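You operate a simulated robot arm through the tools that you are given. There is no shell and no other tool.

Carry out the task below with a simulated two-armed robot. There is one attempt and no reset: what you move stays moved.

JOB
Hold the steel pot on the top of the steel workbench steady with one hand, lift the round pad out of it with the other and set it down on the top of the steel workbench. Set down upright: round pad.
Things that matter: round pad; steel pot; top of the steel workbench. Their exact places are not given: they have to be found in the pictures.

It is judged by the outcome, as a careful person would: the job done as asked, and still so three seconds after it is handed in. It fails if anything else is knocked over, pushed out of place, dropped, spilled or broken.

ROBOT AND FRAMES
Two 7-joint arms with two-finger parallel grippers on one trunk, on a base that moves. Base frame: it is fixed to the floor where the robot stands at the start and does not move with it; the origin is under the middle of the robot, x ahead of it, y to its left, z up; the surface under the hand at the start is at about z = 0.88. Units: m, rad, N and s.
The left shoulder is at the start at [0.067, 0.154, 1.062], the right one opposite. Each reaches about 1.231 m from its shoulder. Places, roughly: top of the steel workbench [0.7, -0.4, 0.9]. Payload 3.91 kg a hand.
The TCP of each hand is the grasp point between the finger pads, 0.03 m short of the fingertips. In the tool frame z runs along the fingers and y along their closing line. Largest opening 0.11 m; finger width 0.02, thickness 0.01; the body of the gripper, 0.048 by 0.112 m, starts 0.055 m behind the TCP.
Orientation is that of the tool frame in the base frame, as a unit quaternion [x, y, z, w]. With the fingers straight down and closing along the base's y, the tool's x points along the base's -x, its y along +y and its z along -z.

CONTROLS
- The arms move only by the tool apply_moves. It takes "left_commands", "right_commands" or both (then of equal length, played together; a hand with none holds still); each is a list of rows, each a list of 7 numbers: the shift along the tool's x, y, z in units of 400 mm (1.0 is 400 mm), then the turn, a rotation vector about the tool's x, y, z in units of 90 degrees (1.0 is 90 degrees), then the opening in per cent of the stroke, from 0 (shut) to 100 (fully open). In form: [[dx, dy, dz, rx, ry, rz, jaw], ...]. A call has 1 to 20 rows; each row is the pose to reach, as a shift and turn from the pose commanded when the call began, along the tool's axes at that moment. A call with a number of a shift or a turn outside -1 to 1 is refused whole. Rows are played at 5 a second. More than 0.05 m and 0.15 rad between two rows, or a gripper value outside its range, and nothing of the call is played. Where a pose cannot be reached the arm comes as near as it can. A force on the tool above 40 N (or 10 N above the force at the start of the call, whichever is more), or a blocked arm, ends the call early, and 0.2 s more pass. Each finger travels about 0.108 m/s and halts on what it meets, pressing with about 35 N; the grip force reading is that of the motor and also rises with nothing between the fingers. The clock runs only during rows and for 0.2 s after the last one: add rows that repeat a pose to give the fingers time. The reply holds the time, the measured pose of the TCP, the force on the tool along the base axes, the opening and the grip force, in the units named above and with some noise, with the torque about the TCP (base axes, N m) and any sound that the robot's microphone picked up.
- Cameras (640 x 400 px; columns grow to the right, rows downward): "scene" is now at [0.1295, 0.0394, 1.3046]; the picture's right is [0.45, -0.89, -0.00], its down [-0.37, -0.19, -0.91] and it looks along [0.81, 0.41, -0.42] (base axes); focal length 214 px, centre (320, 200). "left" rides on the left gripper at [0.073, -0.017, -0.103] in its tool frame; the picture's right is [0.23, 0.97, 0.00], its down [-0.76, 0.18, -0.62] and it looks along [-0.61, 0.14, 0.78] (tool axes); focal length 222 px, centre (320, 200). "right" rides on the right gripper at [0.072, 0.017, -0.103] in its tool frame; the picture's right is [-0.23, 0.97, 0.00], its down [-0.76, -0.18, -0.62] and it looks along [-0.61, -0.14, 0.78] (tool axes); focal length 222 px, centre (320, 200).
- grab_frame(camera): a new picture of that camera. It takes no simulated time.
- lift_body(by): slides the trunk up (or, below 0, down) by that many m; the arms and the scene camera ride with it, the base frame stays. It gives what a move gives, with no picture.
- drive_base(legs): drives the robot by 1 to 6 legs, each [ahead, left, turn to the left] in m, m and rad, along the robot's own axes; the way and the turn of a leg run together, so that a leg with both is an arc; at most 1.5 m and 3.142 rad a leg. The arms and the cameras ride along, it lands a little off, and it stops where it bumps. It gives what a move gives.
- pan_tilt(pan, tilt): turns the head with the scene camera to pan (to the left, within 1.501 rad either way) and tilt (down, from -0.506 to 1.204), counted from straight ahead of the robot. It gives what a move gives.
- probe_pixels(camera, pixels): there is no depth. For up to 12 entries [column, row, z] of the newest picture of that camera ("zoom" is the newest enlarged one), the place [x, y] in the base frame at which the ray of that pixel passes the height z, good to about 0.002 m. It takes no simulated time.
- close_up(camera, box): a new picture of the part [left, top, right, bottom] of that camera's present view, enlarged. It takes no simulated time.
- finish_job(): hands the job in; it is judged then, once.

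Leave the grippers open and the arms clear of the work at the hand-in unless told otherwise.

The tools are called after ">>>" as a command line: name --argument value ..., lists and objects as JSON in quotes. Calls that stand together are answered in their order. apply_moves: Moves the arms, as the interface text tells. Its arguments: {"type":"object","properties":{"left_commands":{"type":"array"},"right_commands":{"type":"array"}},"required":[]} The other tools are called the same way: lift_body (by) moves the trunk up or down; drive_base (legs) drives the base; pan_tilt (pan, tilt) turns the head that bears the scene camera; grab_frame (camera) takes a picture; probe_pixels (camera, pixels) gives the place at which the rays of pixels pass given heights; close_up (camera, box) takes an enlarged picture of a part of a camera's view; finish_job () hands the job in.

At the start:

```text
t: 0.0
left_tool_pos: [0.643, 0.4383, 1.1748]
left_ee_rot: [0.0, 1.0, 0.002, 0.002]
left_wrist_force: [0.4, -0.3, -0.5]
left_torque: [0.01, 0.0, 0.0]
left_opening: 0.11
left_grasp_force: 0.0
right_tool_pos: [0.6111, -0.1782, 1.2038]
right_ee_rot: [0.0, 1.0, 0.001, 0.003]
right_wrist_force: [0.0, -0.8, -0.7]
right_torque: [-0.02, 0.04, -0.01]
right_opening: 0.11
right_grasp_force: 0.1
trunk travel left (down, up): [-0.5, 0.44]
robot x, y, heading: [0.0021, 0.0017, 0.001]
head pan, tilt (commanded): [0.473, 0.435]
```

scene: 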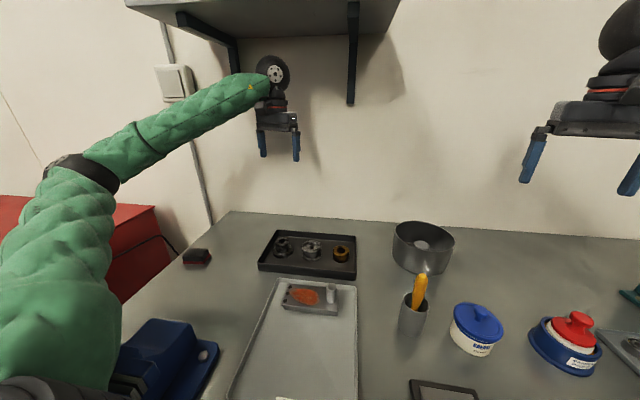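
right: 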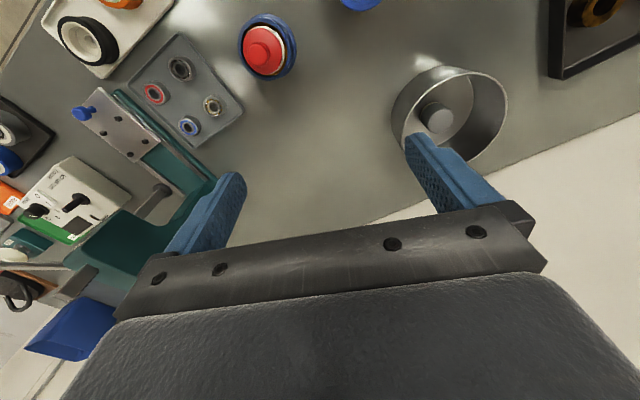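
left: 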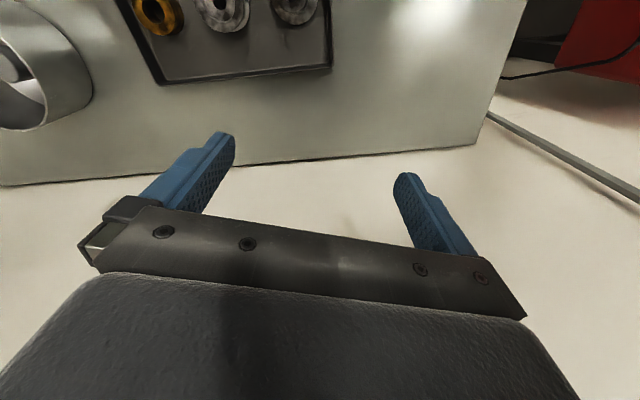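

I see a grey steel pot near (423, 245) in the scene view, with a small grey round thing inside it. I'll take enlarged pictures of it from the scene and right cameras.

>>> close_up --camera "scene" --box '[360, 190, 488, 290]'

>>> close_up --camera "right" --box '[368, 40, 528, 180]'

```text
4.00 times, centred on (424, 240) of scene
```

zoom: 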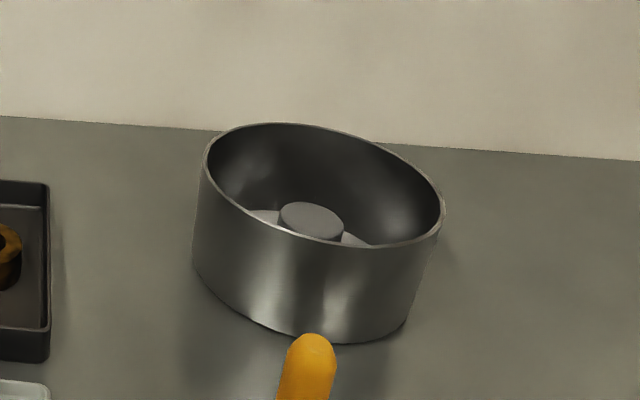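

```text
2.86 times, centred on (448, 110) of right
```

zoom: 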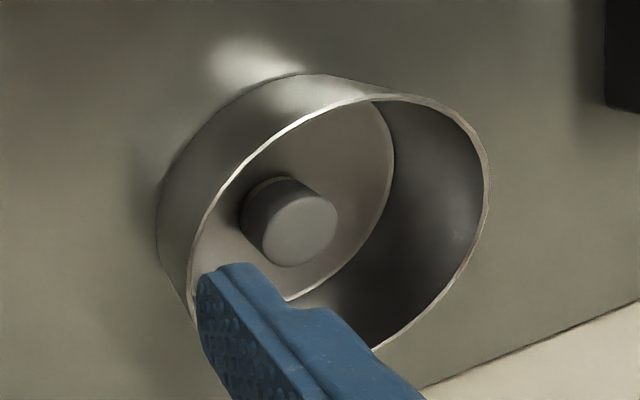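

The pad looks like a flat disc with a short cylindrical knob in the middle. I'll probe the knob top from both cameras at several heights to triangulate it, along with the rim edges.

>>> probe_pixels --camera "scene" --pixels '[[421.75, 245, 0.88], [421.75, 245, 0.92], [421.75, 245, 0.96], [395.7, 227.5, 0.96], [454.7, 242.5, 0.96], [430, 251.5, 0.96], [411, 221, 0.96], [419, 275, 0.88], [392.3, 256, 0.88], [446, 274, 0.88]]'

>>> probe_pixels --camera "zoom" --pixels '[[300, 225, 0.88], [300, 225, 0.92], [300, 225, 0.96], [215, 195, 0.96], [490, 175, 0.96], [375, 100, 0.96], [190, 295, 0.96], [385, 345, 0.96], [157, 220, 0.88], [300, 75, 0.88]]'

```text
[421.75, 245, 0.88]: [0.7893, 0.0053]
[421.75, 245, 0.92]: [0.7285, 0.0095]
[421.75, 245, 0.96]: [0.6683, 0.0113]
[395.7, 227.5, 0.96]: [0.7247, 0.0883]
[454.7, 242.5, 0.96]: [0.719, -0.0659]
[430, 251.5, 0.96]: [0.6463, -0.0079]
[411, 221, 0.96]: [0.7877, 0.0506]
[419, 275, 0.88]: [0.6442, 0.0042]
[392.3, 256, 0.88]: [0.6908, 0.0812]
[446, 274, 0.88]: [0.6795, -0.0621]
```

```text
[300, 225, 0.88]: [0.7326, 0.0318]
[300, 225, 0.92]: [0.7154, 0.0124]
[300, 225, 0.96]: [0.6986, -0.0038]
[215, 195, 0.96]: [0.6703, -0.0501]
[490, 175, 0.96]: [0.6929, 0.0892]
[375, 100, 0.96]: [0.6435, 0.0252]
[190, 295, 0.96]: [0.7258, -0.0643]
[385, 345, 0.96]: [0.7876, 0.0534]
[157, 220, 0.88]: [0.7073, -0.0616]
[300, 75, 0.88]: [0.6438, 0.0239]
```

The knob top comes out near (0.712, 0.009, 0.93), and the rim is at about z 0.96 with a radius near 0.078 about (0.717, 0.012). Next I'll point the head straight at the pot and the bench area to its right, to see the layout and find free space.

>>> pan_tilt --pan -0.1 --tilt 0.65

>>> grab_frame --camera "scene"

```text
t: 1.0
left_tool_pos: [0.6425, 0.4383, 1.1762]
left_ee_rot: [0.0, 1.0, 0.001, 0.001]
left_wrist_force: [-0.2, -0.6, -0.3]
left_torque: [-0.03, -0.01, 0.01]
left_opening: 0.11
left_grasp_force: 0.0
right_tool_pos: [0.6114, -0.1804, 1.2033]
right_ee_rot: [0.0, 1.0, 0.001, 0.002]
right_wrist_force: [0.1, 1.4, 0.1]
right_torque: [-0.02, 0.0, -0.01]
right_opening: 0.1102
right_grasp_force: 0.2
trunk travel left (down, up): [-0.5, 0.44]
robot x, y, heading: [-0.0024, 0.0026, 0.005]
head pan, tilt (commanded): [-0.099, 0.649]
```

```text
taken
```

scene: 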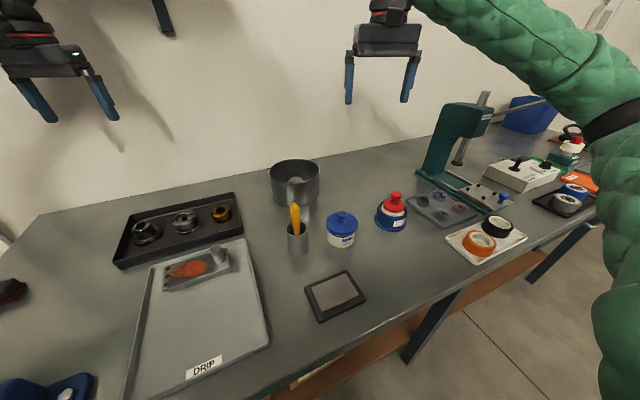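

Now I'll probe the neighbours and the free bench area at z 0.88: between the pot (294,182) and the green press, and also the bench edges.

>>> probe_pixels --camera "scene" --pixels '[[350, 172, 0.88], [380, 185, 0.88], [410, 170, 0.88], [330, 168, 0.88], [341, 245, 0.88], [391, 228, 0.88], [298, 253, 0.88], [405, 200, 0.88], [320, 200, 0.88], [240, 200, 0.88], [245, 235, 0.88], [345, 150, 0.88]]'

>>> close_up --camera "scene" --box '[230, 120, 450, 260]'

```text
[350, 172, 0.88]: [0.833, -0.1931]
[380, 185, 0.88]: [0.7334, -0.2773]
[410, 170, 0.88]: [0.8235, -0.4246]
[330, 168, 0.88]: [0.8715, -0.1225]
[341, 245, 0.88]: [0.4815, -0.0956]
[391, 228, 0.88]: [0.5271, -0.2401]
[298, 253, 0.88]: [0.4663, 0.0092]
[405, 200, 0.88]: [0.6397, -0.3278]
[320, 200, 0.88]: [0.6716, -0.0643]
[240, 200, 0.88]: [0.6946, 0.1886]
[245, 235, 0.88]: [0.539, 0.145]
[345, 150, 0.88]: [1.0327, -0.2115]
```

```text
2.86 times, centred on (340, 190) of scene
```

zoom: 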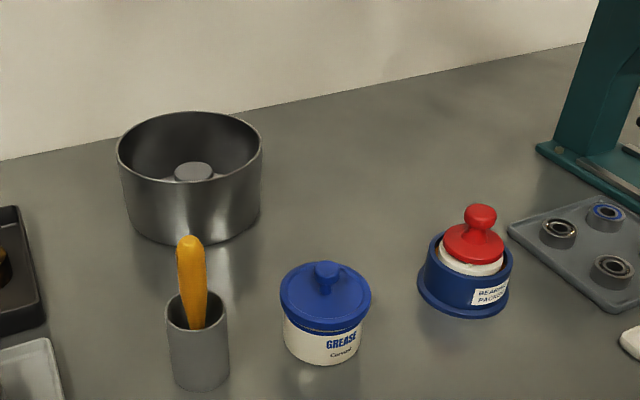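

The bench between the pot and the green press is clear around (0.75, -0.22). I'll turn the right hand so its fingers close along x with its camera on the -y side, move it over near the pot while staying high, and look into the pot.

>>> apply_moves --right_commands '[[-0.02, 0.012, 0, 0, 0, -0.083, 100], [-0.04, 0.025, 0, 0, 0, -0.167, 100], [-0.06, 0.037, 0, 0, 0, -0.25, 100], [-0.08, 0.05, 0, 0, 0, -0.333, 100], [-0.1, 0.062, 0, 0, 0, -0.417, 100], [-0.125, 0.075, 0, 0, 0, -0.5, 100], [-0.145, 0.087, 0, 0, 0, -0.583, 100], [-0.165, 0.1, 0, 0, 0, -0.667, 100], [-0.19, 0.112, 0, 0, 0, -0.75, 100], [-0.21, 0.125, 0, 0, 0, -0.833, 100], [-0.23, 0.137, 0, 0, 0, -0.917, 100], [-0.25, 0.15, 0, 0, 0, -1.0, 100], [-0.25, 0.15, 0, 0, 0, -1.0, 100]]'

>>> grab_frame --camera "right"

>>> grab_frame --camera "scene"

```text
t: 3.8
left_tool_pos: [0.641, 0.4368, 1.1771]
left_ee_rot: [0.0, 1.0, 0.002, 0.002]
left_wrist_force: [0.0, -1.2, 0.1]
left_torque: [-0.01, -0.01, 0.01]
left_opening: 0.1099
left_grasp_force: 0.2
right_tool_pos: [0.5507, -0.0357, 1.1748]
right_ee_rot: [-0.685, 0.728, 0.006, 0.005]
right_wrist_force: [0.3, 0.6, -0.5]
right_torque: [-0.01, -0.02, -0.02]
right_opening: 0.1098
right_grasp_force: 0.0
right hand out of reach, approached as far as the arm can: row 9, 10, 11, 12, 13
trunk travel left (down, up): [-0.5, 0.44]
robot x, y, heading: [0.0011, 0.001, -0.005]
head pan, tilt (commanded): [-0.099, 0.649]
```

```text
taken
```

right: 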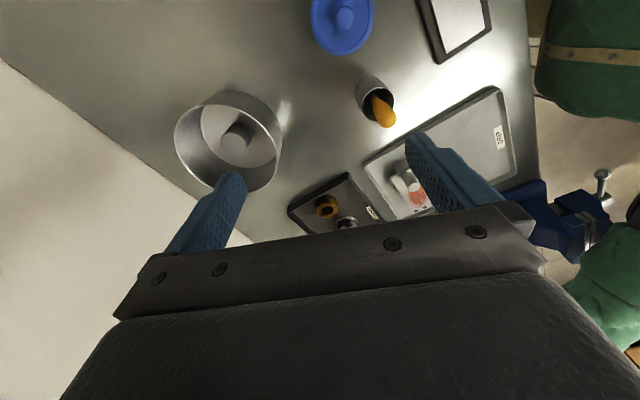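

```text
taken
```

scene: 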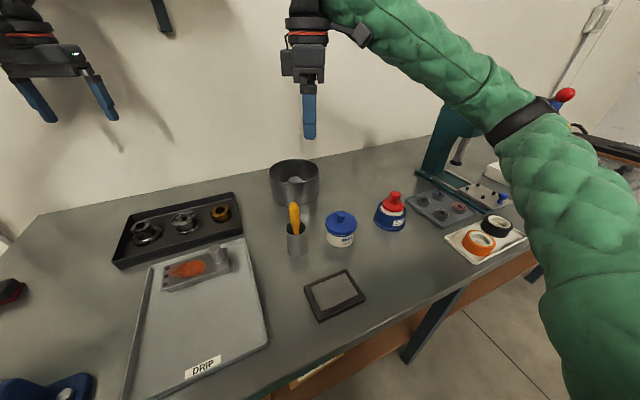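

The right arm stopped short of its target at (0.551, -0.036, 1.175). Before planning trunk height I'll look up at the shelf, and check where the commanded pose stands with a short hold.

>>> pan_tilt --pan 0.2 --tilt -0.15

>>> grab_frame --camera "scene"

>>> close_up --camera "right" --box '[160, 80, 300, 200]'

```text
t: 4.9
left_tool_pos: [0.6418, 0.4367, 1.1771]
left_ee_rot: [0.0, 1.0, 0.003, 0.002]
left_wrist_force: [0.4, -0.4, 0.6]
left_torque: [-0.01, -0.01, -0.01]
left_opening: 0.11
left_grasp_force: 0.0
right_tool_pos: [0.551, -0.0362, 1.1758]
right_ee_rot: [-0.685, 0.728, 0.006, 0.005]
right_wrist_force: [-0.6, -0.6, -0.1]
right_torque: [-0.02, 0.03, 0.02]
right_opening: 0.1099
right_grasp_force: 0.0
trunk travel left (down, up): [-0.5, 0.44]
robot x, y, heading: [-0.0036, 0.0021, -0.003]
head pan, tilt (commanded): [0.201, -0.15]
```

```text
taken
```

scene: 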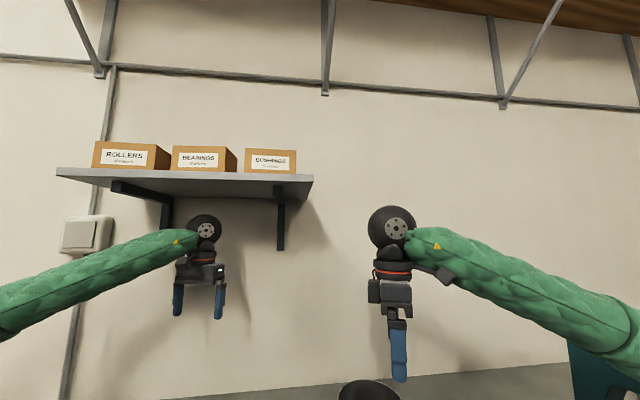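

```text
3.33 times, centred on (230, 140) of right
```

zoom: 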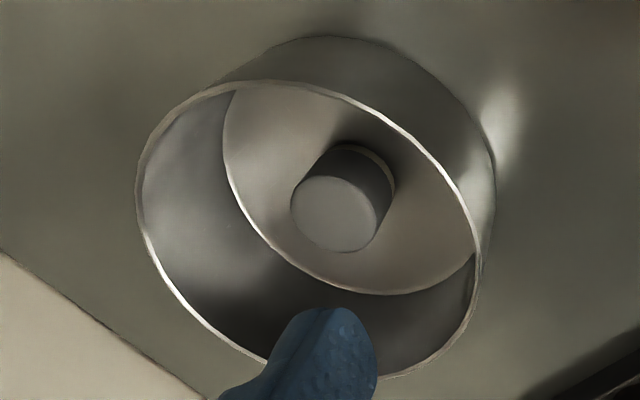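

The shelf is up and to the left, well above the work area. Now I need to know whether the bright arc inside the pot is the pot's floor or a disc, so I'll probe arc points, rim points and the knob's base in the enlarged right view.

>>> probe_pixels --camera "zoom" --pixels '[[228, 165, 0.885], [270, 240, 0.885], [360, 292, 0.885], [445, 280, 0.885], [137, 200, 0.96], [240, 83, 0.96], [340, 95, 0.96], [440, 175, 0.96], [478, 270, 0.96], [340, 212, 0.93], [290, 205, 0.93], [390, 215, 0.93]]'

>>> probe_pixels --camera "right" --pixels '[[235, 132, 0.885], [250, 127, 0.885], [243, 123, 0.885], [228, 100, 0.88], [254, 94, 0.88], [278, 121, 0.88]]'

```text
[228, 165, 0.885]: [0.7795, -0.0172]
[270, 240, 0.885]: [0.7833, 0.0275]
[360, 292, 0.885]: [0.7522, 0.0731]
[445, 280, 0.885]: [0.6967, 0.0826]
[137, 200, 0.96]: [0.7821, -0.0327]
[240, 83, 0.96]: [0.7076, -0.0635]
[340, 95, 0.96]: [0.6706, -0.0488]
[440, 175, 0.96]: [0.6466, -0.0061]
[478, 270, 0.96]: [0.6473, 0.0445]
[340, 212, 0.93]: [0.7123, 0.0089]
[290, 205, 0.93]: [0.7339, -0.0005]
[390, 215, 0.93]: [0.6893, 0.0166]
```

```text
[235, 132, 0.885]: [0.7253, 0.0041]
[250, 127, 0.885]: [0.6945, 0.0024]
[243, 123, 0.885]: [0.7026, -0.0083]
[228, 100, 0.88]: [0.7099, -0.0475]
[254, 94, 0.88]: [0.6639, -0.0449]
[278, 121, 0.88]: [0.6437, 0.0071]
```

The rim fits a circle of about 0.077 m radius around (0.717, 0.012) at z 0.96. The inner arc fits the pot floor. The grey cylinder's top is at (0.712, 0.009, 0.93) and about 47 mm across. A full 90° yaw is past the right arm's limits, so I'll bring it back to a 45° yaw. The left hand will later pinch the far-left rim at a matching 45°, which leaves clearance between the hands.

>>> apply_moves --right_commands '[[0, 0, 0, 0, 0, 0.083, 100], [0, 0, 0, 0, 0, 0.167, 100], [0, 0, 0, 0, 0, 0.25, 100], [0, 0, 0, 0, 0, 0.333, 100], [0, 0, 0, 0, 0, 0.417, 100], [0, 0, 0, 0, 0, 0.5, 100], [0, 0, 0, 0, 0, 0.5, 100], [0, 0, 0, 0, 0, 0.5, 100]]'

>>> pan_tilt --pan -0.05 --tilt 0.5

>>> grab_frame --camera "scene"

>>> grab_frame --camera "right"

```text
t: 6.7
left_tool_pos: [0.6415, 0.4365, 1.1777]
left_ee_rot: [0.0, 1.0, 0.003, 0.002]
left_wrist_force: [0.5, 0.6, 0.4]
left_torque: [-0.04, 0.0, 0.04]
left_opening: 0.1098
left_grasp_force: 0.1
right_tool_pos: [0.5523, -0.0368, 1.1759]
right_ee_rot: [-0.354, 0.935, 0.009, 0.004]
right_wrist_force: [-0.1, 0.0, 1.1]
right_torque: [-0.04, 0.0, -0.01]
right_opening: 0.11
right_grasp_force: 0.0
trunk travel left (down, up): [-0.5, 0.44]
robot x, y, heading: [-0.0019, -0.0058, 0.001]
head pan, tilt (commanded): [0.201, -0.15]
```

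```text
t: 7.7
left_tool_pos: [0.6409, 0.4363, 1.1778]
left_ee_rot: [0.0, 1.0, 0.002, 0.003]
left_wrist_force: [-0.1, 0.0, 0.4]
left_torque: [-0.02, -0.01, -0.01]
left_opening: 0.1102
left_grasp_force: 0.1
right_tool_pos: [0.5527, -0.0384, 1.1749]
right_ee_rot: [-0.354, 0.935, 0.009, 0.004]
right_wrist_force: [0.1, -0.5, -0.5]
right_torque: [0.0, 0.02, 0.01]
right_opening: 0.1102
right_grasp_force: 0.1
trunk travel left (down, up): [-0.5, 0.44]
robot x, y, heading: [0.0018, 0.0005, 0.004]
head pan, tilt (commanded): [-0.051, 0.499]
```

```text
taken
```

scene: 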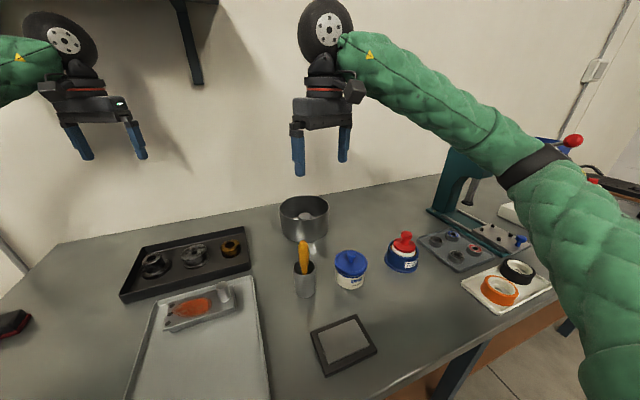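

```text
taken
```

right: 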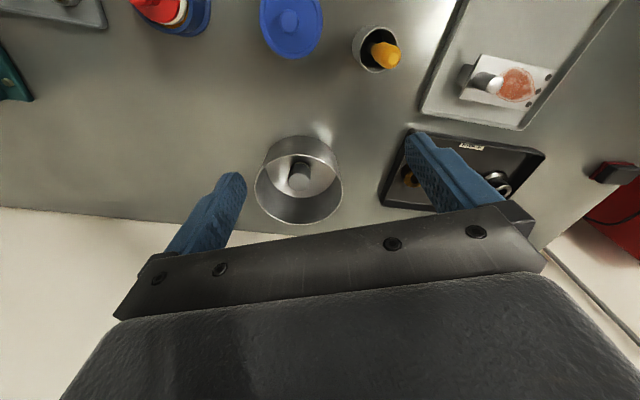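

The command base now equals the reached pose, with the right hand at (0.553, -0.038, 1.175) and a 41.5° yaw. I'll take a close-up of the pot from here.

>>> close_up --camera "right" --box '[235, 120, 363, 230]'

>>> close_up --camera "left" --box '[0, 0, 160, 140]'

```text
3.64 times, centred on (299, 175) of right
```

zoom: 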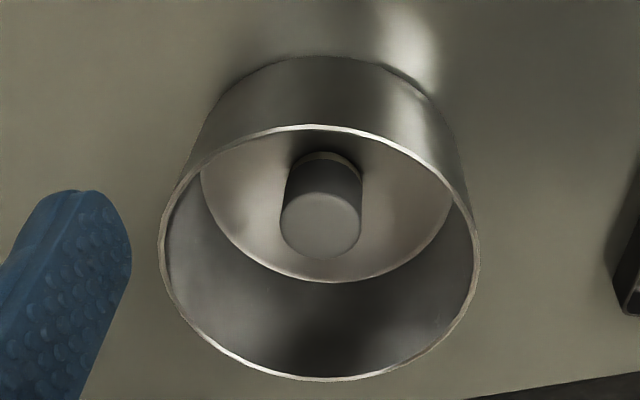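

```text
2.86 times, centred on (80, 70) of left
```

zoom: 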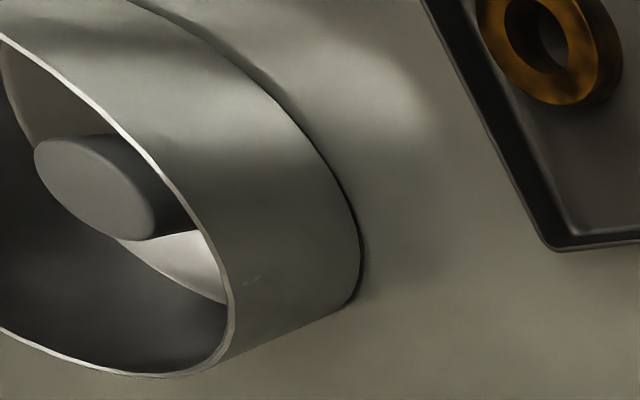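

The pad is a matte cylinder standing on the pot's bare steel floor. I'll refine the rim circle with points around the rim in the enlarged right view, and the pad's top with edge points.

>>> close_up --camera "right" --box '[235, 120, 363, 230]'

>>> probe_pixels --camera "zoom" --pixels '[[159, 250, 0.96], [480, 255, 0.96], [320, 127, 0.96], [320, 379, 0.96], [200, 345, 0.96], [440, 345, 0.96], [215, 155, 0.96], [425, 160, 0.96], [321, 225, 0.93], [281, 225, 0.93], [362, 225, 0.93], [320, 192, 0.93]]'

```text
3.64 times, centred on (299, 175) of right
```

zoom: 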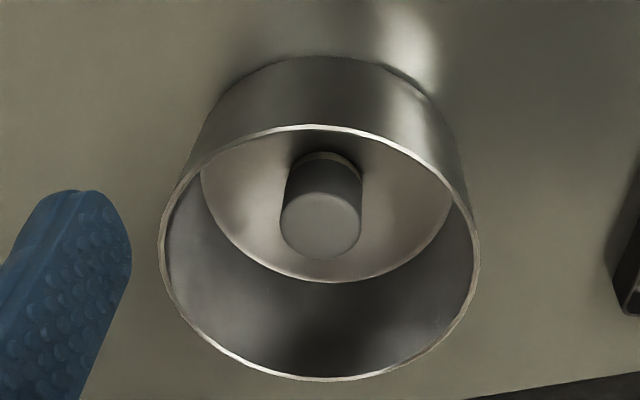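

```text
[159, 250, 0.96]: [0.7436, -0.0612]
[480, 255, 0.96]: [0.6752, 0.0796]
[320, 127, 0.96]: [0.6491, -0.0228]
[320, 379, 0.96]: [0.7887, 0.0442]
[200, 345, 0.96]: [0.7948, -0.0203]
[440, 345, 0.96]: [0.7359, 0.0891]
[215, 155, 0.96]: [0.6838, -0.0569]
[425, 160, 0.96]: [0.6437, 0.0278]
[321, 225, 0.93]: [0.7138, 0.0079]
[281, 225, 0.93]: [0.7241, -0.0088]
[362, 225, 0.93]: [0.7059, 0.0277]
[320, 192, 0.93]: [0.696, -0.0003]
```

The rim centre is about (0.716, 0.011) with a radius of 0.078. I'll first move the right hand away to about (0.62, -0.16, 1.15), leaning it 20° toward the robot and right side, so the left hand has room.

>>> apply_moves --right_commands '[[0.013, -0.057, 0.01, 0, -0.037, 0, 100], [0.026, -0.114, 0.021, 0, -0.074, 0, 100], [0.039, -0.171, 0.031, 0, -0.111, 0, 95], [0.051, -0.228, 0.042, 0, -0.148, 0, 90], [0.064, -0.285, 0.052, 0, -0.185, 0, 85], [0.077, -0.342, 0.0625, 0, -0.222, 0, 80], [0.077, -0.342, 0.0625, 0, -0.222, 0, 80]]'

```text
t: 9.3
left_tool_pos: [0.6401, 0.4347, 1.1771]
left_ee_rot: [0.0, 1.0, 0.004, 0.003]
left_wrist_force: [-0.2, -0.4, -0.1]
left_torque: [0.01, -0.01, -0.03]
left_opening: 0.11
left_grasp_force: 0.1
right_tool_pos: [0.6219, -0.162, 1.1482]
right_ee_rot: [-0.348, 0.92, 0.07, 0.165]
right_wrist_force: [-1.1, -0.7, -1.0]
right_torque: [-0.03, 0.03, 0.02]
right_opening: 0.0878
right_grasp_force: 0.1
trunk travel left (down, up): [-0.5, 0.44]
robot x, y, heading: [0.0002, -0.0025, -0.002]
head pan, tilt (commanded): [-0.051, 0.499]
```

The lean is right: the fingers point down and toward +x+y, tilted about 20°. Now I'll bring the left hand to about (0.77, 0.065, 1.10) with a 45° yaw, above the far-left rim, closing to a 60 % opening.

>>> apply_moves --left_commands '[[-0.0201, -0.0581, 0.0121, 0, 0, 0.03125, 100], [-0.0402, -0.1162, 0.0242, 0, 0, 0.0625, 100], [-0.0603, -0.1743, 0.0363, 0, 0, 0.09375, 95], [-0.0804, -0.2324, 0.0484, 0, 0, 0.125, 90], [-0.1005, -0.2905, 0.0605, 0, 0, 0.15625, 85], [-0.1206, -0.3486, 0.0726, 0, 0, 0.1875, 80], [-0.1407, -0.4067, 0.0847, 0, 0, 0.21875, 75], [-0.1608, -0.4648, 0.0968, 0, 0, 0.25, 70], [-0.1809, -0.5229, 0.1089, 0, 0, 0.28125, 65], [-0.201, -0.581, 0.121, 0, 0, 0.3125, 60], [-0.2211, -0.6391, 0.1331, 0, 0, 0.34375, 60], [-0.2412, -0.6972, 0.1452, 0, 0, 0.375, 60], [-0.2613, -0.7553, 0.1573, 0, 0, 0.40625, 60], [-0.2814, -0.8134, 0.1694, 0, 0, 0.4375, 60], [-0.3015, -0.8715, 0.1815, 0, 0, 0.46875, 60], [-0.3216, -0.929, 0.194, 0, 0, 0.5, 60], [-0.3216, -0.929, 0.194, 0, 0, 0.5, 60]]'

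>>> grab_frame --camera "scene"

>>> grab_frame --camera "left"

```text
t: 13.1
left_tool_pos: [0.7542, 0.1318, 1.1162]
left_ee_rot: [0.358, 0.934, 0.005, 0.006]
left_wrist_force: [0.6, 0.3, 0.4]
left_torque: [-0.01, 0.02, 0.02]
left_opening: 0.066
left_grasp_force: 0.2
right_tool_pos: [0.6208, -0.1053, 1.1606]
right_ee_rot: [-0.371, 0.911, 0.073, 0.164]
right_wrist_force: [0.3, 0.4, 0.4]
right_torque: [0.01, 0.02, 0.0]
right_opening: 0.0875
right_grasp_force: 0.1
trunk travel left (down, up): [-0.5, 0.44]
robot x, y, heading: [-0.0053, 0.0229, 0.055]
head pan, tilt (commanded): [-0.051, 0.499]
stopped in row 17 (left hand): the arm was blocked; the commanded pose is now the measured one
```

```text
taken
```

scene: 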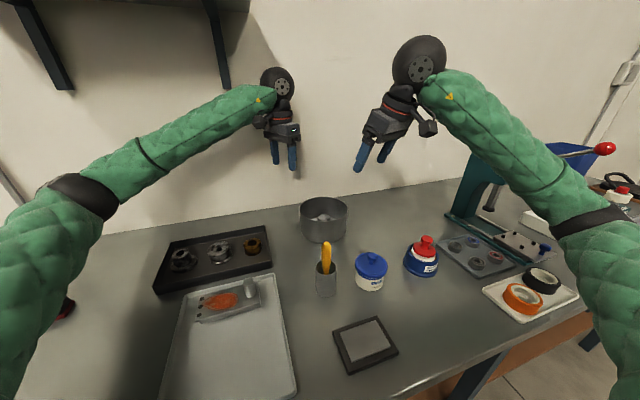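

```text
taken
```

left: 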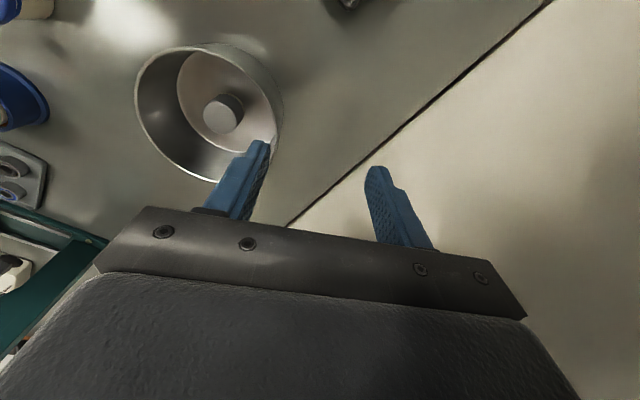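

The left arm was blocked in the last row, and the robot was nudged to heading 0.055. The wrist probably met the wall behind the bench. I'll probe the bench's back edge in the left picture to locate the wall.

>>> probe_pixels --camera "left" --pixels '[[550, 2, 0.88], [420, 113, 0.88], [290, 224, 0.88], [223, 113, 0.93], [136, 105, 0.96], [283, 90, 0.96], [205, 45, 0.96]]'

>>> probe_pixels --camera "scene" --pixels '[[385, 188, 0.88], [290, 208, 0.88], [160, 230, 0.88], [450, 178, 0.88], [323, 217, 0.93], [300, 210, 0.96], [347, 210, 0.96]]'

```text
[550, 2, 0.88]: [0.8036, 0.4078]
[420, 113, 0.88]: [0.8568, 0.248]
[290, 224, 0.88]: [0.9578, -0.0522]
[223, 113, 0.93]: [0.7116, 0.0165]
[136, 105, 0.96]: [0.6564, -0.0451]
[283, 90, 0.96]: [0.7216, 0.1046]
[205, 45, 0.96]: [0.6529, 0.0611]
```

```text
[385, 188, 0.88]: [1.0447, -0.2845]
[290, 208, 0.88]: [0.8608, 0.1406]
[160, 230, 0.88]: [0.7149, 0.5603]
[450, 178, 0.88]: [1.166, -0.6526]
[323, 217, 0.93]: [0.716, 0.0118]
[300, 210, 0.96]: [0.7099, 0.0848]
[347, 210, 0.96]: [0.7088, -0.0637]
```

The back edge, and so the wall line, runs at about x = 0.94 - 0.335·y. I'll look closely at the left wrist in the scene view, and tilt the head up to see the bracket and wall around it.

>>> close_up --camera "scene" --box '[190, 0, 350, 190]'

>>> pan_tilt --pan 0.15 --tilt 0.0

>>> grab_frame --camera "scene"

```text
2.11 times, centred on (270, 95) of scene
```

zoom: 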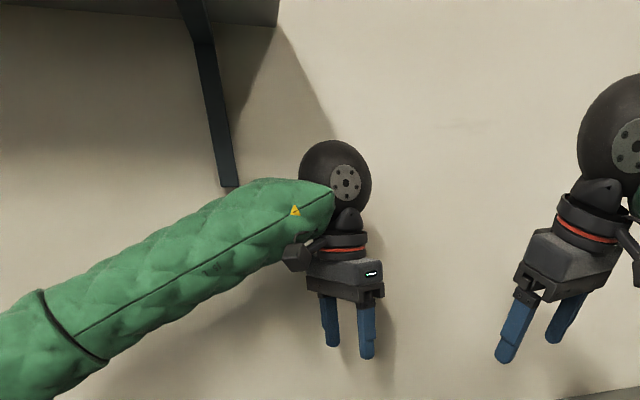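

```text
t: 14.1
left_tool_pos: [0.7542, 0.1285, 1.1155]
left_ee_rot: [0.36, 0.933, 0.004, 0.007]
left_wrist_force: [-0.5, 0.5, -0.5]
left_torque: [0.02, -0.02, 0.02]
left_opening: 0.0658
left_grasp_force: 0.0
right_tool_pos: [0.619, -0.1058, 1.1627]
right_ee_rot: [-0.37, 0.912, 0.071, 0.165]
right_wrist_force: [-0.4, 0.1, -0.7]
right_torque: [0.03, 0.05, 0.01]
right_opening: 0.0881
right_grasp_force: 0.1
trunk travel left (down, up): [-0.5, 0.44]
robot x, y, heading: [-0.0063, 0.0237, 0.05]
head pan, tilt (commanded): [0.15, 0.0]
```

```text
taken
```

scene: 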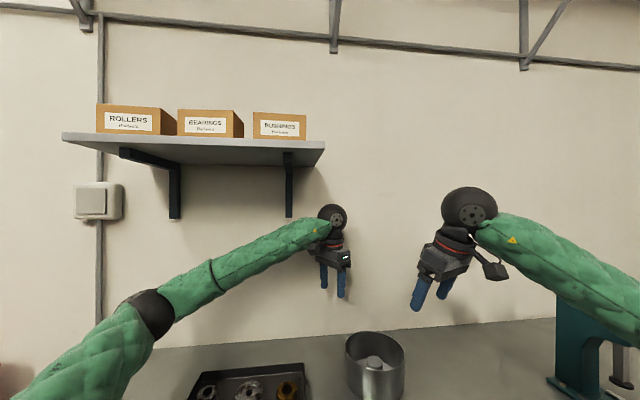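

The left wrist ball at (331,217) is close to the wall. I'll probe its ray and the bracket's lower end (289,217) to understand what was touched.

>>> probe_pixels --camera "scene" --pixels '[[331, 217, 1.26], [331, 217, 1.25], [331, 217, 1.24], [331, 217, 1.23], [331, 203, 1.295], [331, 203, 1.29], [289, 217, 1.25], [289, 217, 1.24], [289, 217, 1.23], [331, 258, 1.15], [470, 215, 1.27], [470, 215, 1.26]]'

>>> close_up --camera "scene" --box '[270, 130, 400, 310]'

```text
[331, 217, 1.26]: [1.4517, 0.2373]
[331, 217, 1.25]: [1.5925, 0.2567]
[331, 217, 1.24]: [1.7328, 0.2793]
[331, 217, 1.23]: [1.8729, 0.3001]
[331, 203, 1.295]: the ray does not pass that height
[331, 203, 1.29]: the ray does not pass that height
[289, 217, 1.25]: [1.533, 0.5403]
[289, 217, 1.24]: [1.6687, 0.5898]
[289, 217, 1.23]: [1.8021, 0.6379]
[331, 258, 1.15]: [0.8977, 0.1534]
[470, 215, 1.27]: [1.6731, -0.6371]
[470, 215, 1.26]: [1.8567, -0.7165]
```

```text
2.22 times, centred on (335, 220) of scene
```

zoom: 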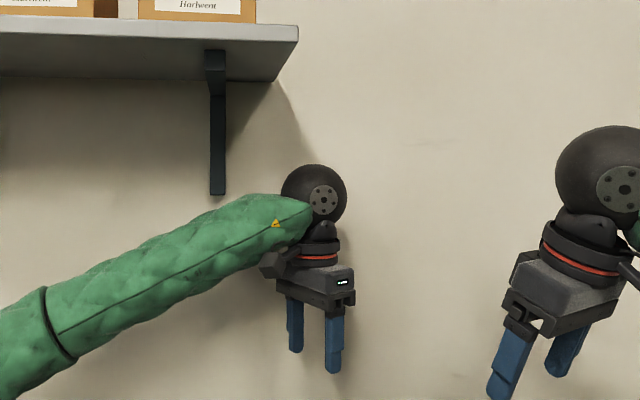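

The ball sits on the tool axis at z 1.31 and should be 0.13 m from the wall, so the wall may not be what blocked it. I'll look down at the left elbow and the blue vise area.

>>> pan_tilt --pan 0.7 --tilt 0.75

>>> grab_frame --camera "scene"

```text
t: 15.2
left_tool_pos: [0.7541, 0.1288, 1.1159]
left_ee_rot: [0.36, 0.933, 0.003, 0.008]
left_wrist_force: [-0.5, 0.2, 0.0]
left_torque: [-0.02, 0.02, -0.01]
left_opening: 0.0658
left_grasp_force: 0.1
right_tool_pos: [0.6185, -0.1072, 1.1618]
right_ee_rot: [-0.37, 0.912, 0.071, 0.165]
right_wrist_force: [1.0, 0.1, 1.0]
right_torque: [0.0, 0.0, -0.02]
right_opening: 0.0878
right_grasp_force: 0.0
trunk travel left (down, up): [-0.5, 0.44]
robot x, y, heading: [-0.0077, 0.0203, 0.052]
head pan, tilt (commanded): [0.7, 0.75]
```

```text
taken
```

scene: 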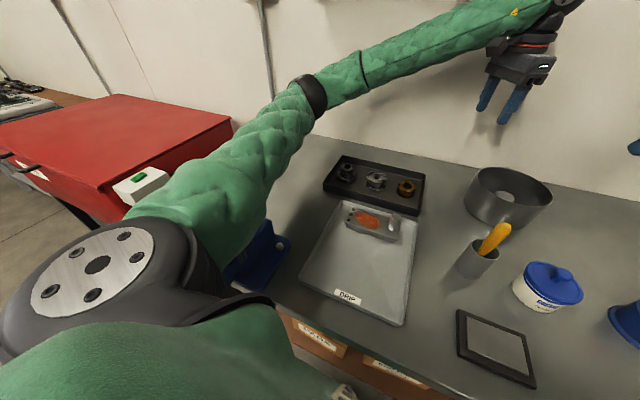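

The blue vise at (258,255) sits right under the left upper arm, so that is the likely contact. I'll retrace the left hand's path back by half and then inspect.

>>> apply_moves --left_commands '[[0.045, 0.023, -0.03, 0, 0, -0.03, 60], [0.09, 0.047, -0.06, 0, 0, -0.06, 60], [0.135, 0.07, -0.09, 0, 0, -0.09, 60], [0.18, 0.094, -0.11, 0, 0, -0.125, 60], [0.225, 0.117, -0.12, 0, 0, -0.156, 60], [0.27, 0.14, -0.13, 0, 0, -0.187, 60], [0.316, 0.164, -0.14, 0, 0, -0.22, 60], [0.36, 0.187, -0.15, 0, 0, -0.25, 60]]'

>>> grab_frame --camera "scene"

```text
t: 17.0
left_tool_pos: [0.7068, 0.2646, 1.1614]
left_ee_rot: [0.174, 0.985, 0.007, 0.002]
left_wrist_force: [1.4, 0.0, 0.0]
left_torque: [0.0, -0.02, 0.02]
left_opening: 0.0659
left_grasp_force: 0.1
right_tool_pos: [0.6273, -0.1234, 1.1455]
right_ee_rot: [-0.367, 0.912, 0.077, 0.165]
right_wrist_force: [0.6, 0.0, -0.2]
right_torque: [0.03, 0.0, 0.01]
right_opening: 0.0879
right_grasp_force: 0.1
trunk travel left (down, up): [-0.5, 0.44]
robot x, y, heading: [0.0, 0.0172, 0.048]
head pan, tilt (commanded): [0.7, 0.75]
```

```text
taken
```

scene: 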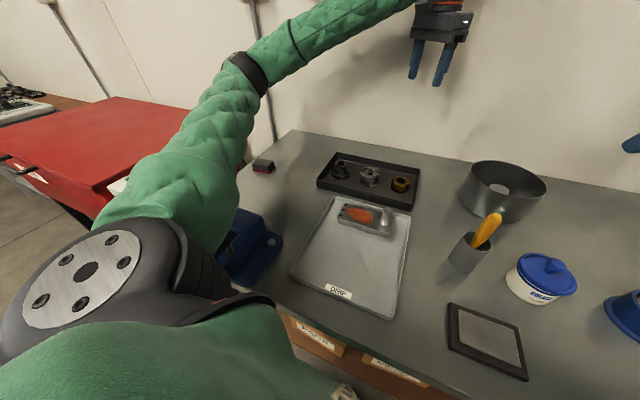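

I'll check whether the vise shifted. In the first picture its right corner (219,347) works out to about (0.27, 0.32) at z 0.88. Now I'll probe the current vise corner, the grease jar, pot, pad and tray for comparison.

>>> close_up --camera "scene" --box '[180, 180, 310, 310]'

>>> probe_pixels --camera "scene" --pixels '[[282, 240, 0.88], [245, 290, 0.88], [500, 188, 0.93], [459, 180, 0.96], [547, 190, 0.96], [318, 185, 0.88], [409, 208, 0.88], [291, 272, 0.88], [392, 319, 0.88], [277, 312, 0.88], [420, 390, 0.88]]'

```text
3.08 times, centred on (245, 245) of scene
```

zoom: 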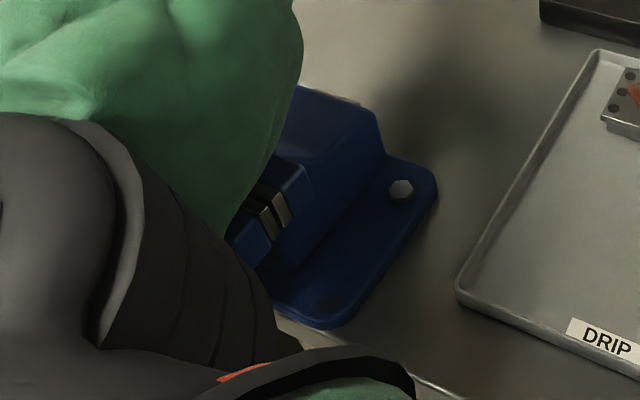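

```text
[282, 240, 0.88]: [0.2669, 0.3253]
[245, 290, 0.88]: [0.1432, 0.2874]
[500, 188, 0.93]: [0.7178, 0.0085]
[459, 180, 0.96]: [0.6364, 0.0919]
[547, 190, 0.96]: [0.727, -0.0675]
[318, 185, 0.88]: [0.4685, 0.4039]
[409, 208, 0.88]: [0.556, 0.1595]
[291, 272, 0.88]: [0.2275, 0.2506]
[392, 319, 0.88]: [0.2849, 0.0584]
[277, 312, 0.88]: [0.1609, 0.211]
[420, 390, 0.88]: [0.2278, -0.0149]
```

The vise corner is still at (0.267, 0.325), so nothing moved. The left upper link runs low over the bolted vise. I'll raise the trunk a little for clearance, in small steps because the shelf is above the left wrist, and keep watching the heading reading for any contact.

>>> lift_body --by 0.05

```text
t: 17.9
left_tool_pos: [0.708, 0.2888, 1.1986]
left_ee_rot: [0.17, 0.985, -0.001, 0.001]
left_wrist_force: [0.7, 0.1, -0.2]
left_torque: [-0.04, 0.03, -0.02]
left_opening: 0.066
left_grasp_force: 0.1
right_tool_pos: [0.6303, -0.1025, 1.1899]
right_ee_rot: [-0.371, 0.912, 0.071, 0.159]
right_wrist_force: [0.0, 0.3, -0.1]
right_torque: [-0.04, 0.01, -0.01]
right_opening: 0.0882
right_grasp_force: 0.0
trunk travel left (down, up): [-0.55, 0.39]
robot x, y, heading: [-0.0046, 0.0176, 0.05]
head pan, tilt (commanded): [0.7, 0.75]
```

Trunk is up 5 cm with no sign of contact. Now I'll pull the left hand back from the wall by 12 cm and down 5 cm, so the trunk can rise further without the left wrist nearing the shelf.

>>> apply_moves --left_commands '[[0.047, -0.017, 0.02, 0, 0, 0, 60], [0.094, -0.0335, 0.042, 0, 0, 0, 60], [0.141, -0.05, 0.063, 0, 0, 0, 60], [0.188, -0.067, 0.083, 0, 0, 0, 60], [0.235, -0.084, 0.104, 0, 0, 0, 60], [0.2826, -0.1005, 0.125, 0, 0, 0, 60], [0.2826, -0.1005, 0.125, 0, 0, 0, 60]]'

>>> grab_frame --camera "scene"

```text
t: 19.5
left_tool_pos: [0.5885, 0.2833, 1.1525]
left_ee_rot: [0.172, 0.985, 0.0, 0.001]
left_wrist_force: [0.5, -0.3, 0.1]
left_torque: [0.02, -0.04, 0.04]
left_opening: 0.0659
left_grasp_force: 0.0
right_tool_pos: [0.6316, -0.1063, 1.1911]
right_ee_rot: [-0.37, 0.912, 0.072, 0.159]
right_wrist_force: [0.0, 0.4, 0.3]
right_torque: [-0.02, -0.01, -0.02]
right_opening: 0.0879
right_grasp_force: 0.0
trunk travel left (down, up): [-0.55, 0.39]
robot x, y, heading: [-0.0038, 0.0145, 0.05]
head pan, tilt (commanded): [0.7, 0.75]
```

```text
taken
```

scene: 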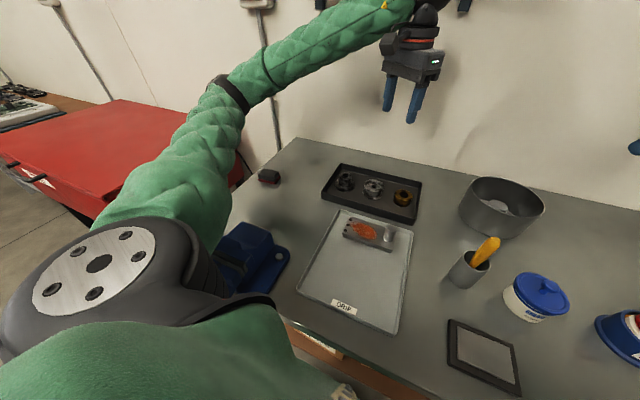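

Clear and no contact. Raising the trunk another 6 cm.

>>> lift_body --by 0.06

>>> apply_moves --left_commands '[[0, 0, 0.05, 0, 0, 0, 60], [0, 0, 0.1, 0, 0, 0, 60], [0, 0, 0.15, 0, 0, 0, 60], [0, 0, 0.2, 0, 0, 0, 60], [0, 0, 0.2, 0, 0, 0, 60]]'

```text
t: 20.5
left_tool_pos: [0.5903, 0.2836, 1.2124]
left_ee_rot: [0.171, 0.985, 0.001, 0.001]
left_wrist_force: [0.5, 0.0, -0.1]
left_torque: [0.01, -0.01, -0.01]
left_opening: 0.066
left_grasp_force: 0.0
right_tool_pos: [0.6311, -0.1063, 1.2492]
right_ee_rot: [-0.37, 0.912, 0.072, 0.16]
right_wrist_force: [-0.7, 0.0, -0.1]
right_torque: [0.0, 0.0, -0.02]
right_opening: 0.0884
right_grasp_force: 0.1
trunk travel left (down, up): [-0.61, 0.33]
robot x, y, heading: [-0.0049, 0.0191, 0.052]
head pan, tilt (commanded): [0.7, 0.75]
```

```text
t: 21.7
left_tool_pos: [0.5901, 0.2807, 1.1318]
left_ee_rot: [0.171, 0.985, 0.0, 0.003]
left_wrist_force: [-0.2, 0.2, 0.5]
left_torque: [-0.01, 0.02, 0.0]
left_opening: 0.066
left_grasp_force: 0.1
right_tool_pos: [0.6304, -0.1063, 1.2501]
right_ee_rot: [-0.37, 0.912, 0.072, 0.16]
right_wrist_force: [0.0, 0.1, 0.9]
right_torque: [-0.03, -0.01, 0.02]
right_opening: 0.0882
right_grasp_force: 0.0
trunk travel left (down, up): [-0.61, 0.33]
robot x, y, heading: [-0.0069, 0.0209, 0.049]
head pan, tilt (commanded): [0.7, 0.75]
```

No contact. Raising another 8 cm and then lowering the left hand back to about z 1.13.

>>> lift_body --by 0.08

>>> apply_moves --left_commands '[[0, 0, 0.05, 0, 0, 0, 60], [0, 0, 0.1, 0, 0, 0, 60], [0, 0, 0.15, 0, 0, 0, 60], [0, 0, 0.2, 0, 0, 0, 60], [0, 0, 0.2, 0, 0, 0, 60]]' --right_commands '[[0, 0, 0.05, 0, 0, 0, 80], [0, 0, 0.1, 0, 0, 0, 80], [0, 0, 0.15, 0, 0, 0, 80], [0, 0, 0.2, 0, 0, 0, 80], [0, 0, 0.2, 0, 0, 0, 80]]'

>>> grab_frame --camera "scene"

```text
t: 22.9
left_tool_pos: [0.591, 0.281, 1.2126]
left_ee_rot: [0.172, 0.985, 0.0, 0.0]
left_wrist_force: [0.5, -0.3, -0.1]
left_torque: [-0.02, -0.02, 0.02]
left_opening: 0.0659
left_grasp_force: 0.0
right_tool_pos: [0.6287, -0.1048, 1.3302]
right_ee_rot: [-0.37, 0.912, 0.072, 0.16]
right_wrist_force: [0.9, 0.6, -0.5]
right_torque: [-0.01, 0.0, 0.02]
right_opening: 0.0879
right_grasp_force: 0.1
trunk travel left (down, up): [-0.69, 0.25]
robot x, y, heading: [-0.006, 0.0183, 0.049]
head pan, tilt (commanded): [0.7, 0.75]
```

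```text
t: 24.1
left_tool_pos: [0.5892, 0.2812, 1.1326]
left_ee_rot: [0.172, 0.985, 0.0, 0.002]
left_wrist_force: [-0.9, -0.3, -1.1]
left_torque: [0.0, 0.01, -0.02]
left_opening: 0.066
left_grasp_force: 0.2
right_tool_pos: [0.6461, -0.0869, 1.2559]
right_ee_rot: [-0.37, 0.912, 0.072, 0.161]
right_wrist_force: [0.0, 0.4, 0.3]
right_torque: [-0.04, -0.03, 0.04]
right_opening: 0.0876
right_grasp_force: 0.1
trunk travel left (down, up): [-0.69, 0.25]
robot x, y, heading: [-0.0034, 0.0174, 0.049]
head pan, tilt (commanded): [0.7, 0.75]
```

```text
taken
```

scene: 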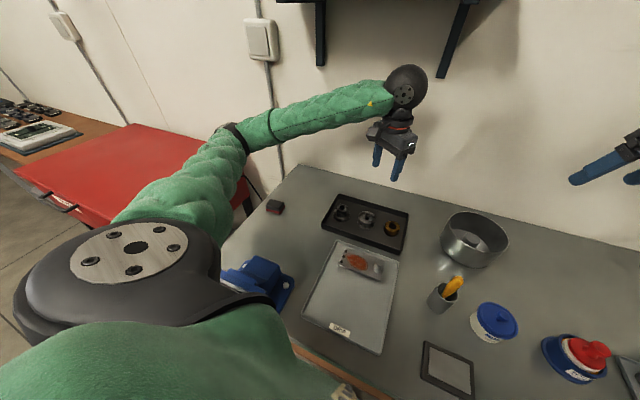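

The left link is well clear of the vise now, with the trunk up 19 cm. Next I'll test in free air whether the right hand can yaw another 36° about the vertical while keeping its lean, so that it leans away from where the left hand will hold.

>>> apply_moves --right_commands '[[0, 0, 0, -0.023, 0.001, -0.0625, 80], [0, 0, 0, -0.046, 0.002, -0.125, 80], [0, 0, 0, -0.07, 0.003, -0.1875, 80], [0, 0, 0, -0.093, 0.004, -0.25, 80], [0, 0, 0, -0.116, 0.004, -0.3125, 80], [0, 0, 0, -0.139, 0.005, -0.375, 80], [0, 0, 0, -0.139, 0.005, -0.375, 80]]'

```text
t: 25.7
left_tool_pos: [0.5899, 0.2825, 1.1318]
left_ee_rot: [0.17, 0.985, 0.001, 0.001]
left_wrist_force: [-0.3, -1.0, -1.2]
left_torque: [0.02, -0.01, -0.02]
left_opening: 0.066
left_grasp_force: 0.1
right_tool_pos: [0.6493, -0.0845, 1.2557]
right_ee_rot: [-0.552, 0.815, 0.104, 0.141]
right_wrist_force: [0.6, -0.7, 0.2]
right_torque: [-0.01, 0.01, -0.05]
right_opening: 0.088
right_grasp_force: 0.0
right hand out of reach, approached as far as the arm can: row 5, 6, 7
trunk travel left (down, up): [-0.69, 0.25]
robot x, y, heading: [-0.0081, 0.0197, 0.053]
head pan, tilt (commanded): [0.7, 0.75]
```

The right hand reaches a lean direction of about 248°, which is enough if the left hand pinches the rim at about 75°, the nearly opposite side. Before approaching, I'll look at the pot again with the raised head for an accurate fix.

>>> pan_tilt --pan -0.05 --tilt 0.8

>>> grab_frame --camera "scene"

```text
t: 26.8
left_tool_pos: [0.5895, 0.2813, 1.1315]
left_ee_rot: [0.171, 0.985, 0.001, 0.001]
left_wrist_force: [0.1, 0.7, -0.2]
left_torque: [-0.01, 0.01, 0.01]
left_opening: 0.0662
left_grasp_force: 0.1
right_tool_pos: [0.6495, -0.0856, 1.2557]
right_ee_rot: [-0.552, 0.815, 0.105, 0.141]
right_wrist_force: [0.9, 0.5, -1.1]
right_torque: [0.03, -0.01, 0.0]
right_opening: 0.0879
right_grasp_force: 0.1
trunk travel left (down, up): [-0.69, 0.25]
robot x, y, heading: [-0.0025, 0.018, 0.049]
head pan, tilt (commanded): [-0.051, 0.799]
```

```text
taken
```

scene: 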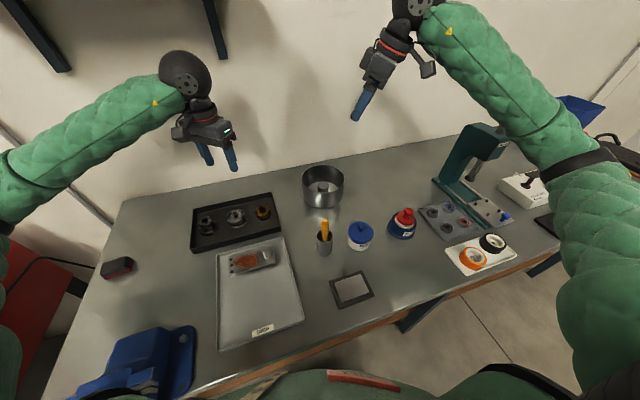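

Good overview. I'll enlarge the pot and probe the rim, pad top and base outline.

>>> close_up --camera "scene" --box '[290, 155, 354, 215]'

```text
6.67 times, centred on (322, 185) of scene
```

zoom: 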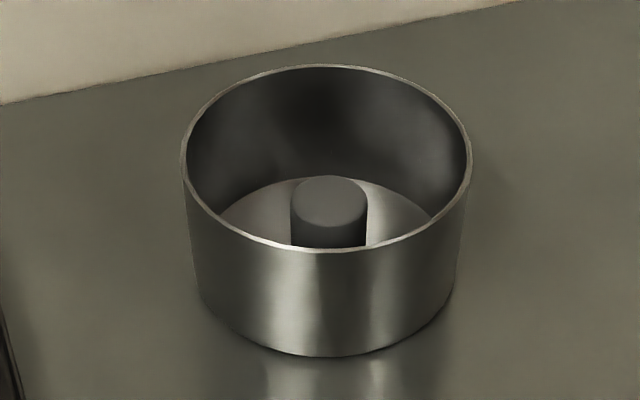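

>>> probe_pixels --camera "zoom" --pixels '[[182, 155, 0.96], [473, 158, 0.96], [327, 251, 0.96], [327, 66, 0.96], [290, 201, 0.93], [367, 201, 0.93], [328, 176, 0.93], [328, 226, 0.93], [330, 357, 0.88], [210, 310, 0.88], [445, 305, 0.88]]'

>>> probe_pixels --camera "right" --pixels '[[320, 100, 0.88]]'

>>> grab_frame --camera "right"

>>> grab_frame --camera "left"

```text
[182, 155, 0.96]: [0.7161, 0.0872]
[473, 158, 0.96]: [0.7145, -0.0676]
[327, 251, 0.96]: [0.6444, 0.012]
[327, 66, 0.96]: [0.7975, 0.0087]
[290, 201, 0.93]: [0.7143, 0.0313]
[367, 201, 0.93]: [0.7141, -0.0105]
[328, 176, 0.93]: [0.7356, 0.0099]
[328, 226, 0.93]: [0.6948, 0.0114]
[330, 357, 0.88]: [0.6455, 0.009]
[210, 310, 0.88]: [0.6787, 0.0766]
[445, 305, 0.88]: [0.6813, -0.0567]
```

```text
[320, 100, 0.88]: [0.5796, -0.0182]
```

```text
taken
```

right: 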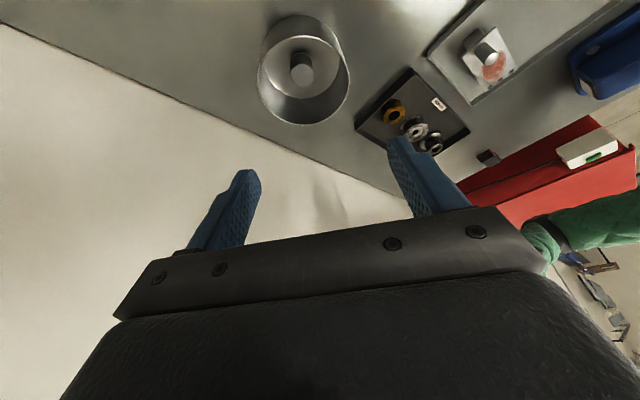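

```text
taken
```

left: 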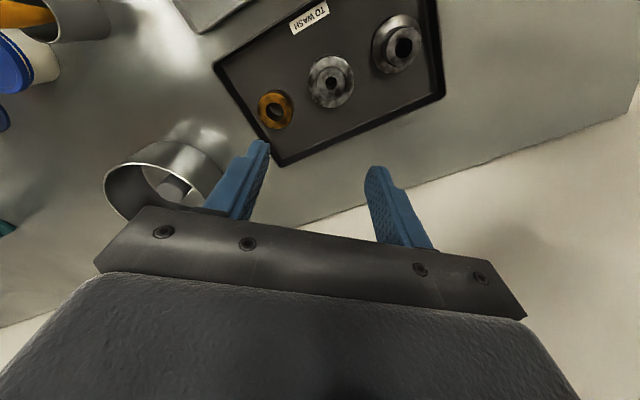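

The fix is: rim centre (0.718, 0.0105), outer radius about 0.077, pad axis (0.715, 0.0105), pad diameter about 42 mm and top z 0.93. Now I'll bring the left hand over the rim point at 75°, about (0.738, 0.084), staying at z 1.03 so the fingertips are above the rim.

>>> apply_moves --left_commands '[[-0.0515, -0.0339, 0.01, 0, 0, -0.005, 60], [-0.103, -0.0678, 0.03, 0, 0, -0.01, 60], [-0.1545, -0.1017, 0.05, 0, 0, -0.015, 55], [-0.206, -0.1356, 0.07, 0, 0, -0.02, 50], [-0.2575, -0.1695, 0.09, 0, 0, -0.026, 45], [-0.309, -0.2034, 0.12, 0, 0, -0.031, 45], [-0.3605, -0.2373, 0.15, 0, 0, -0.036, 45], [-0.412, -0.2712, 0.18, 0, 0, -0.042, 45], [-0.4635, -0.3051, 0.21, 0, 0, -0.047, 45], [-0.515, -0.339, 0.254, 0, 0, -0.052, 45], [-0.515, -0.339, 0.254, 0, 0, -0.052, 45]]'

>>> grab_frame --camera "scene"

>>> grab_frame --camera "left"

```text
t: 29.2
left_tool_pos: [0.7396, 0.0841, 1.0327]
left_ee_rot: [0.131, 0.991, 0.0, 0.0]
left_wrist_force: [0.7, 0.1, 0.2]
left_torque: [0.04, -0.01, 0.0]
left_opening: 0.0496
left_grasp_force: 0.1
right_tool_pos: [0.6479, -0.0854, 1.2568]
right_ee_rot: [-0.552, 0.815, 0.104, 0.14]
right_wrist_force: [0.0, 0.2, -0.3]
right_torque: [-0.01, 0.01, 0.04]
right_opening: 0.088
right_grasp_force: 0.0
trunk travel left (down, up): [-0.69, 0.25]
robot x, y, heading: [-0.0049, 0.0174, 0.045]
head pan, tilt (commanded): [-0.051, 0.799]
```

```text
taken
```

scene: 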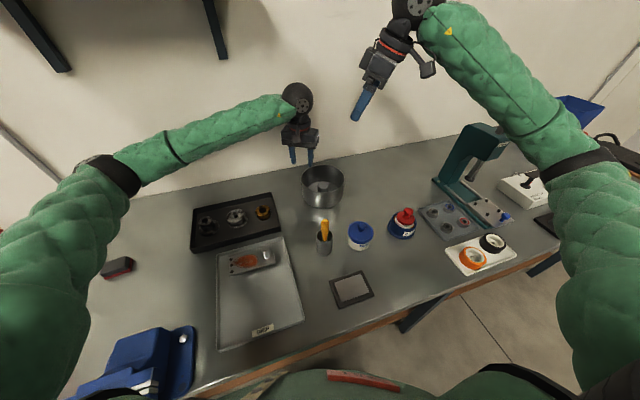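

```text
taken
```

left: 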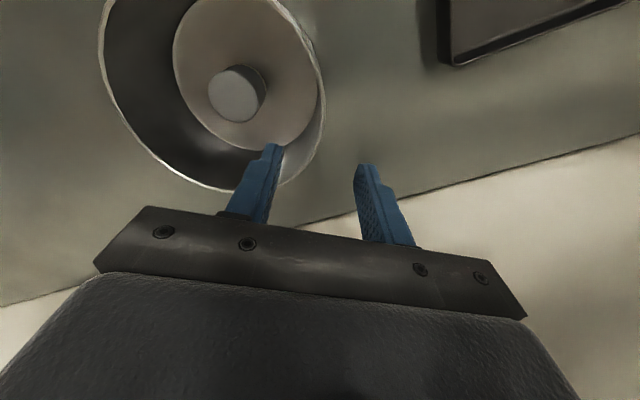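

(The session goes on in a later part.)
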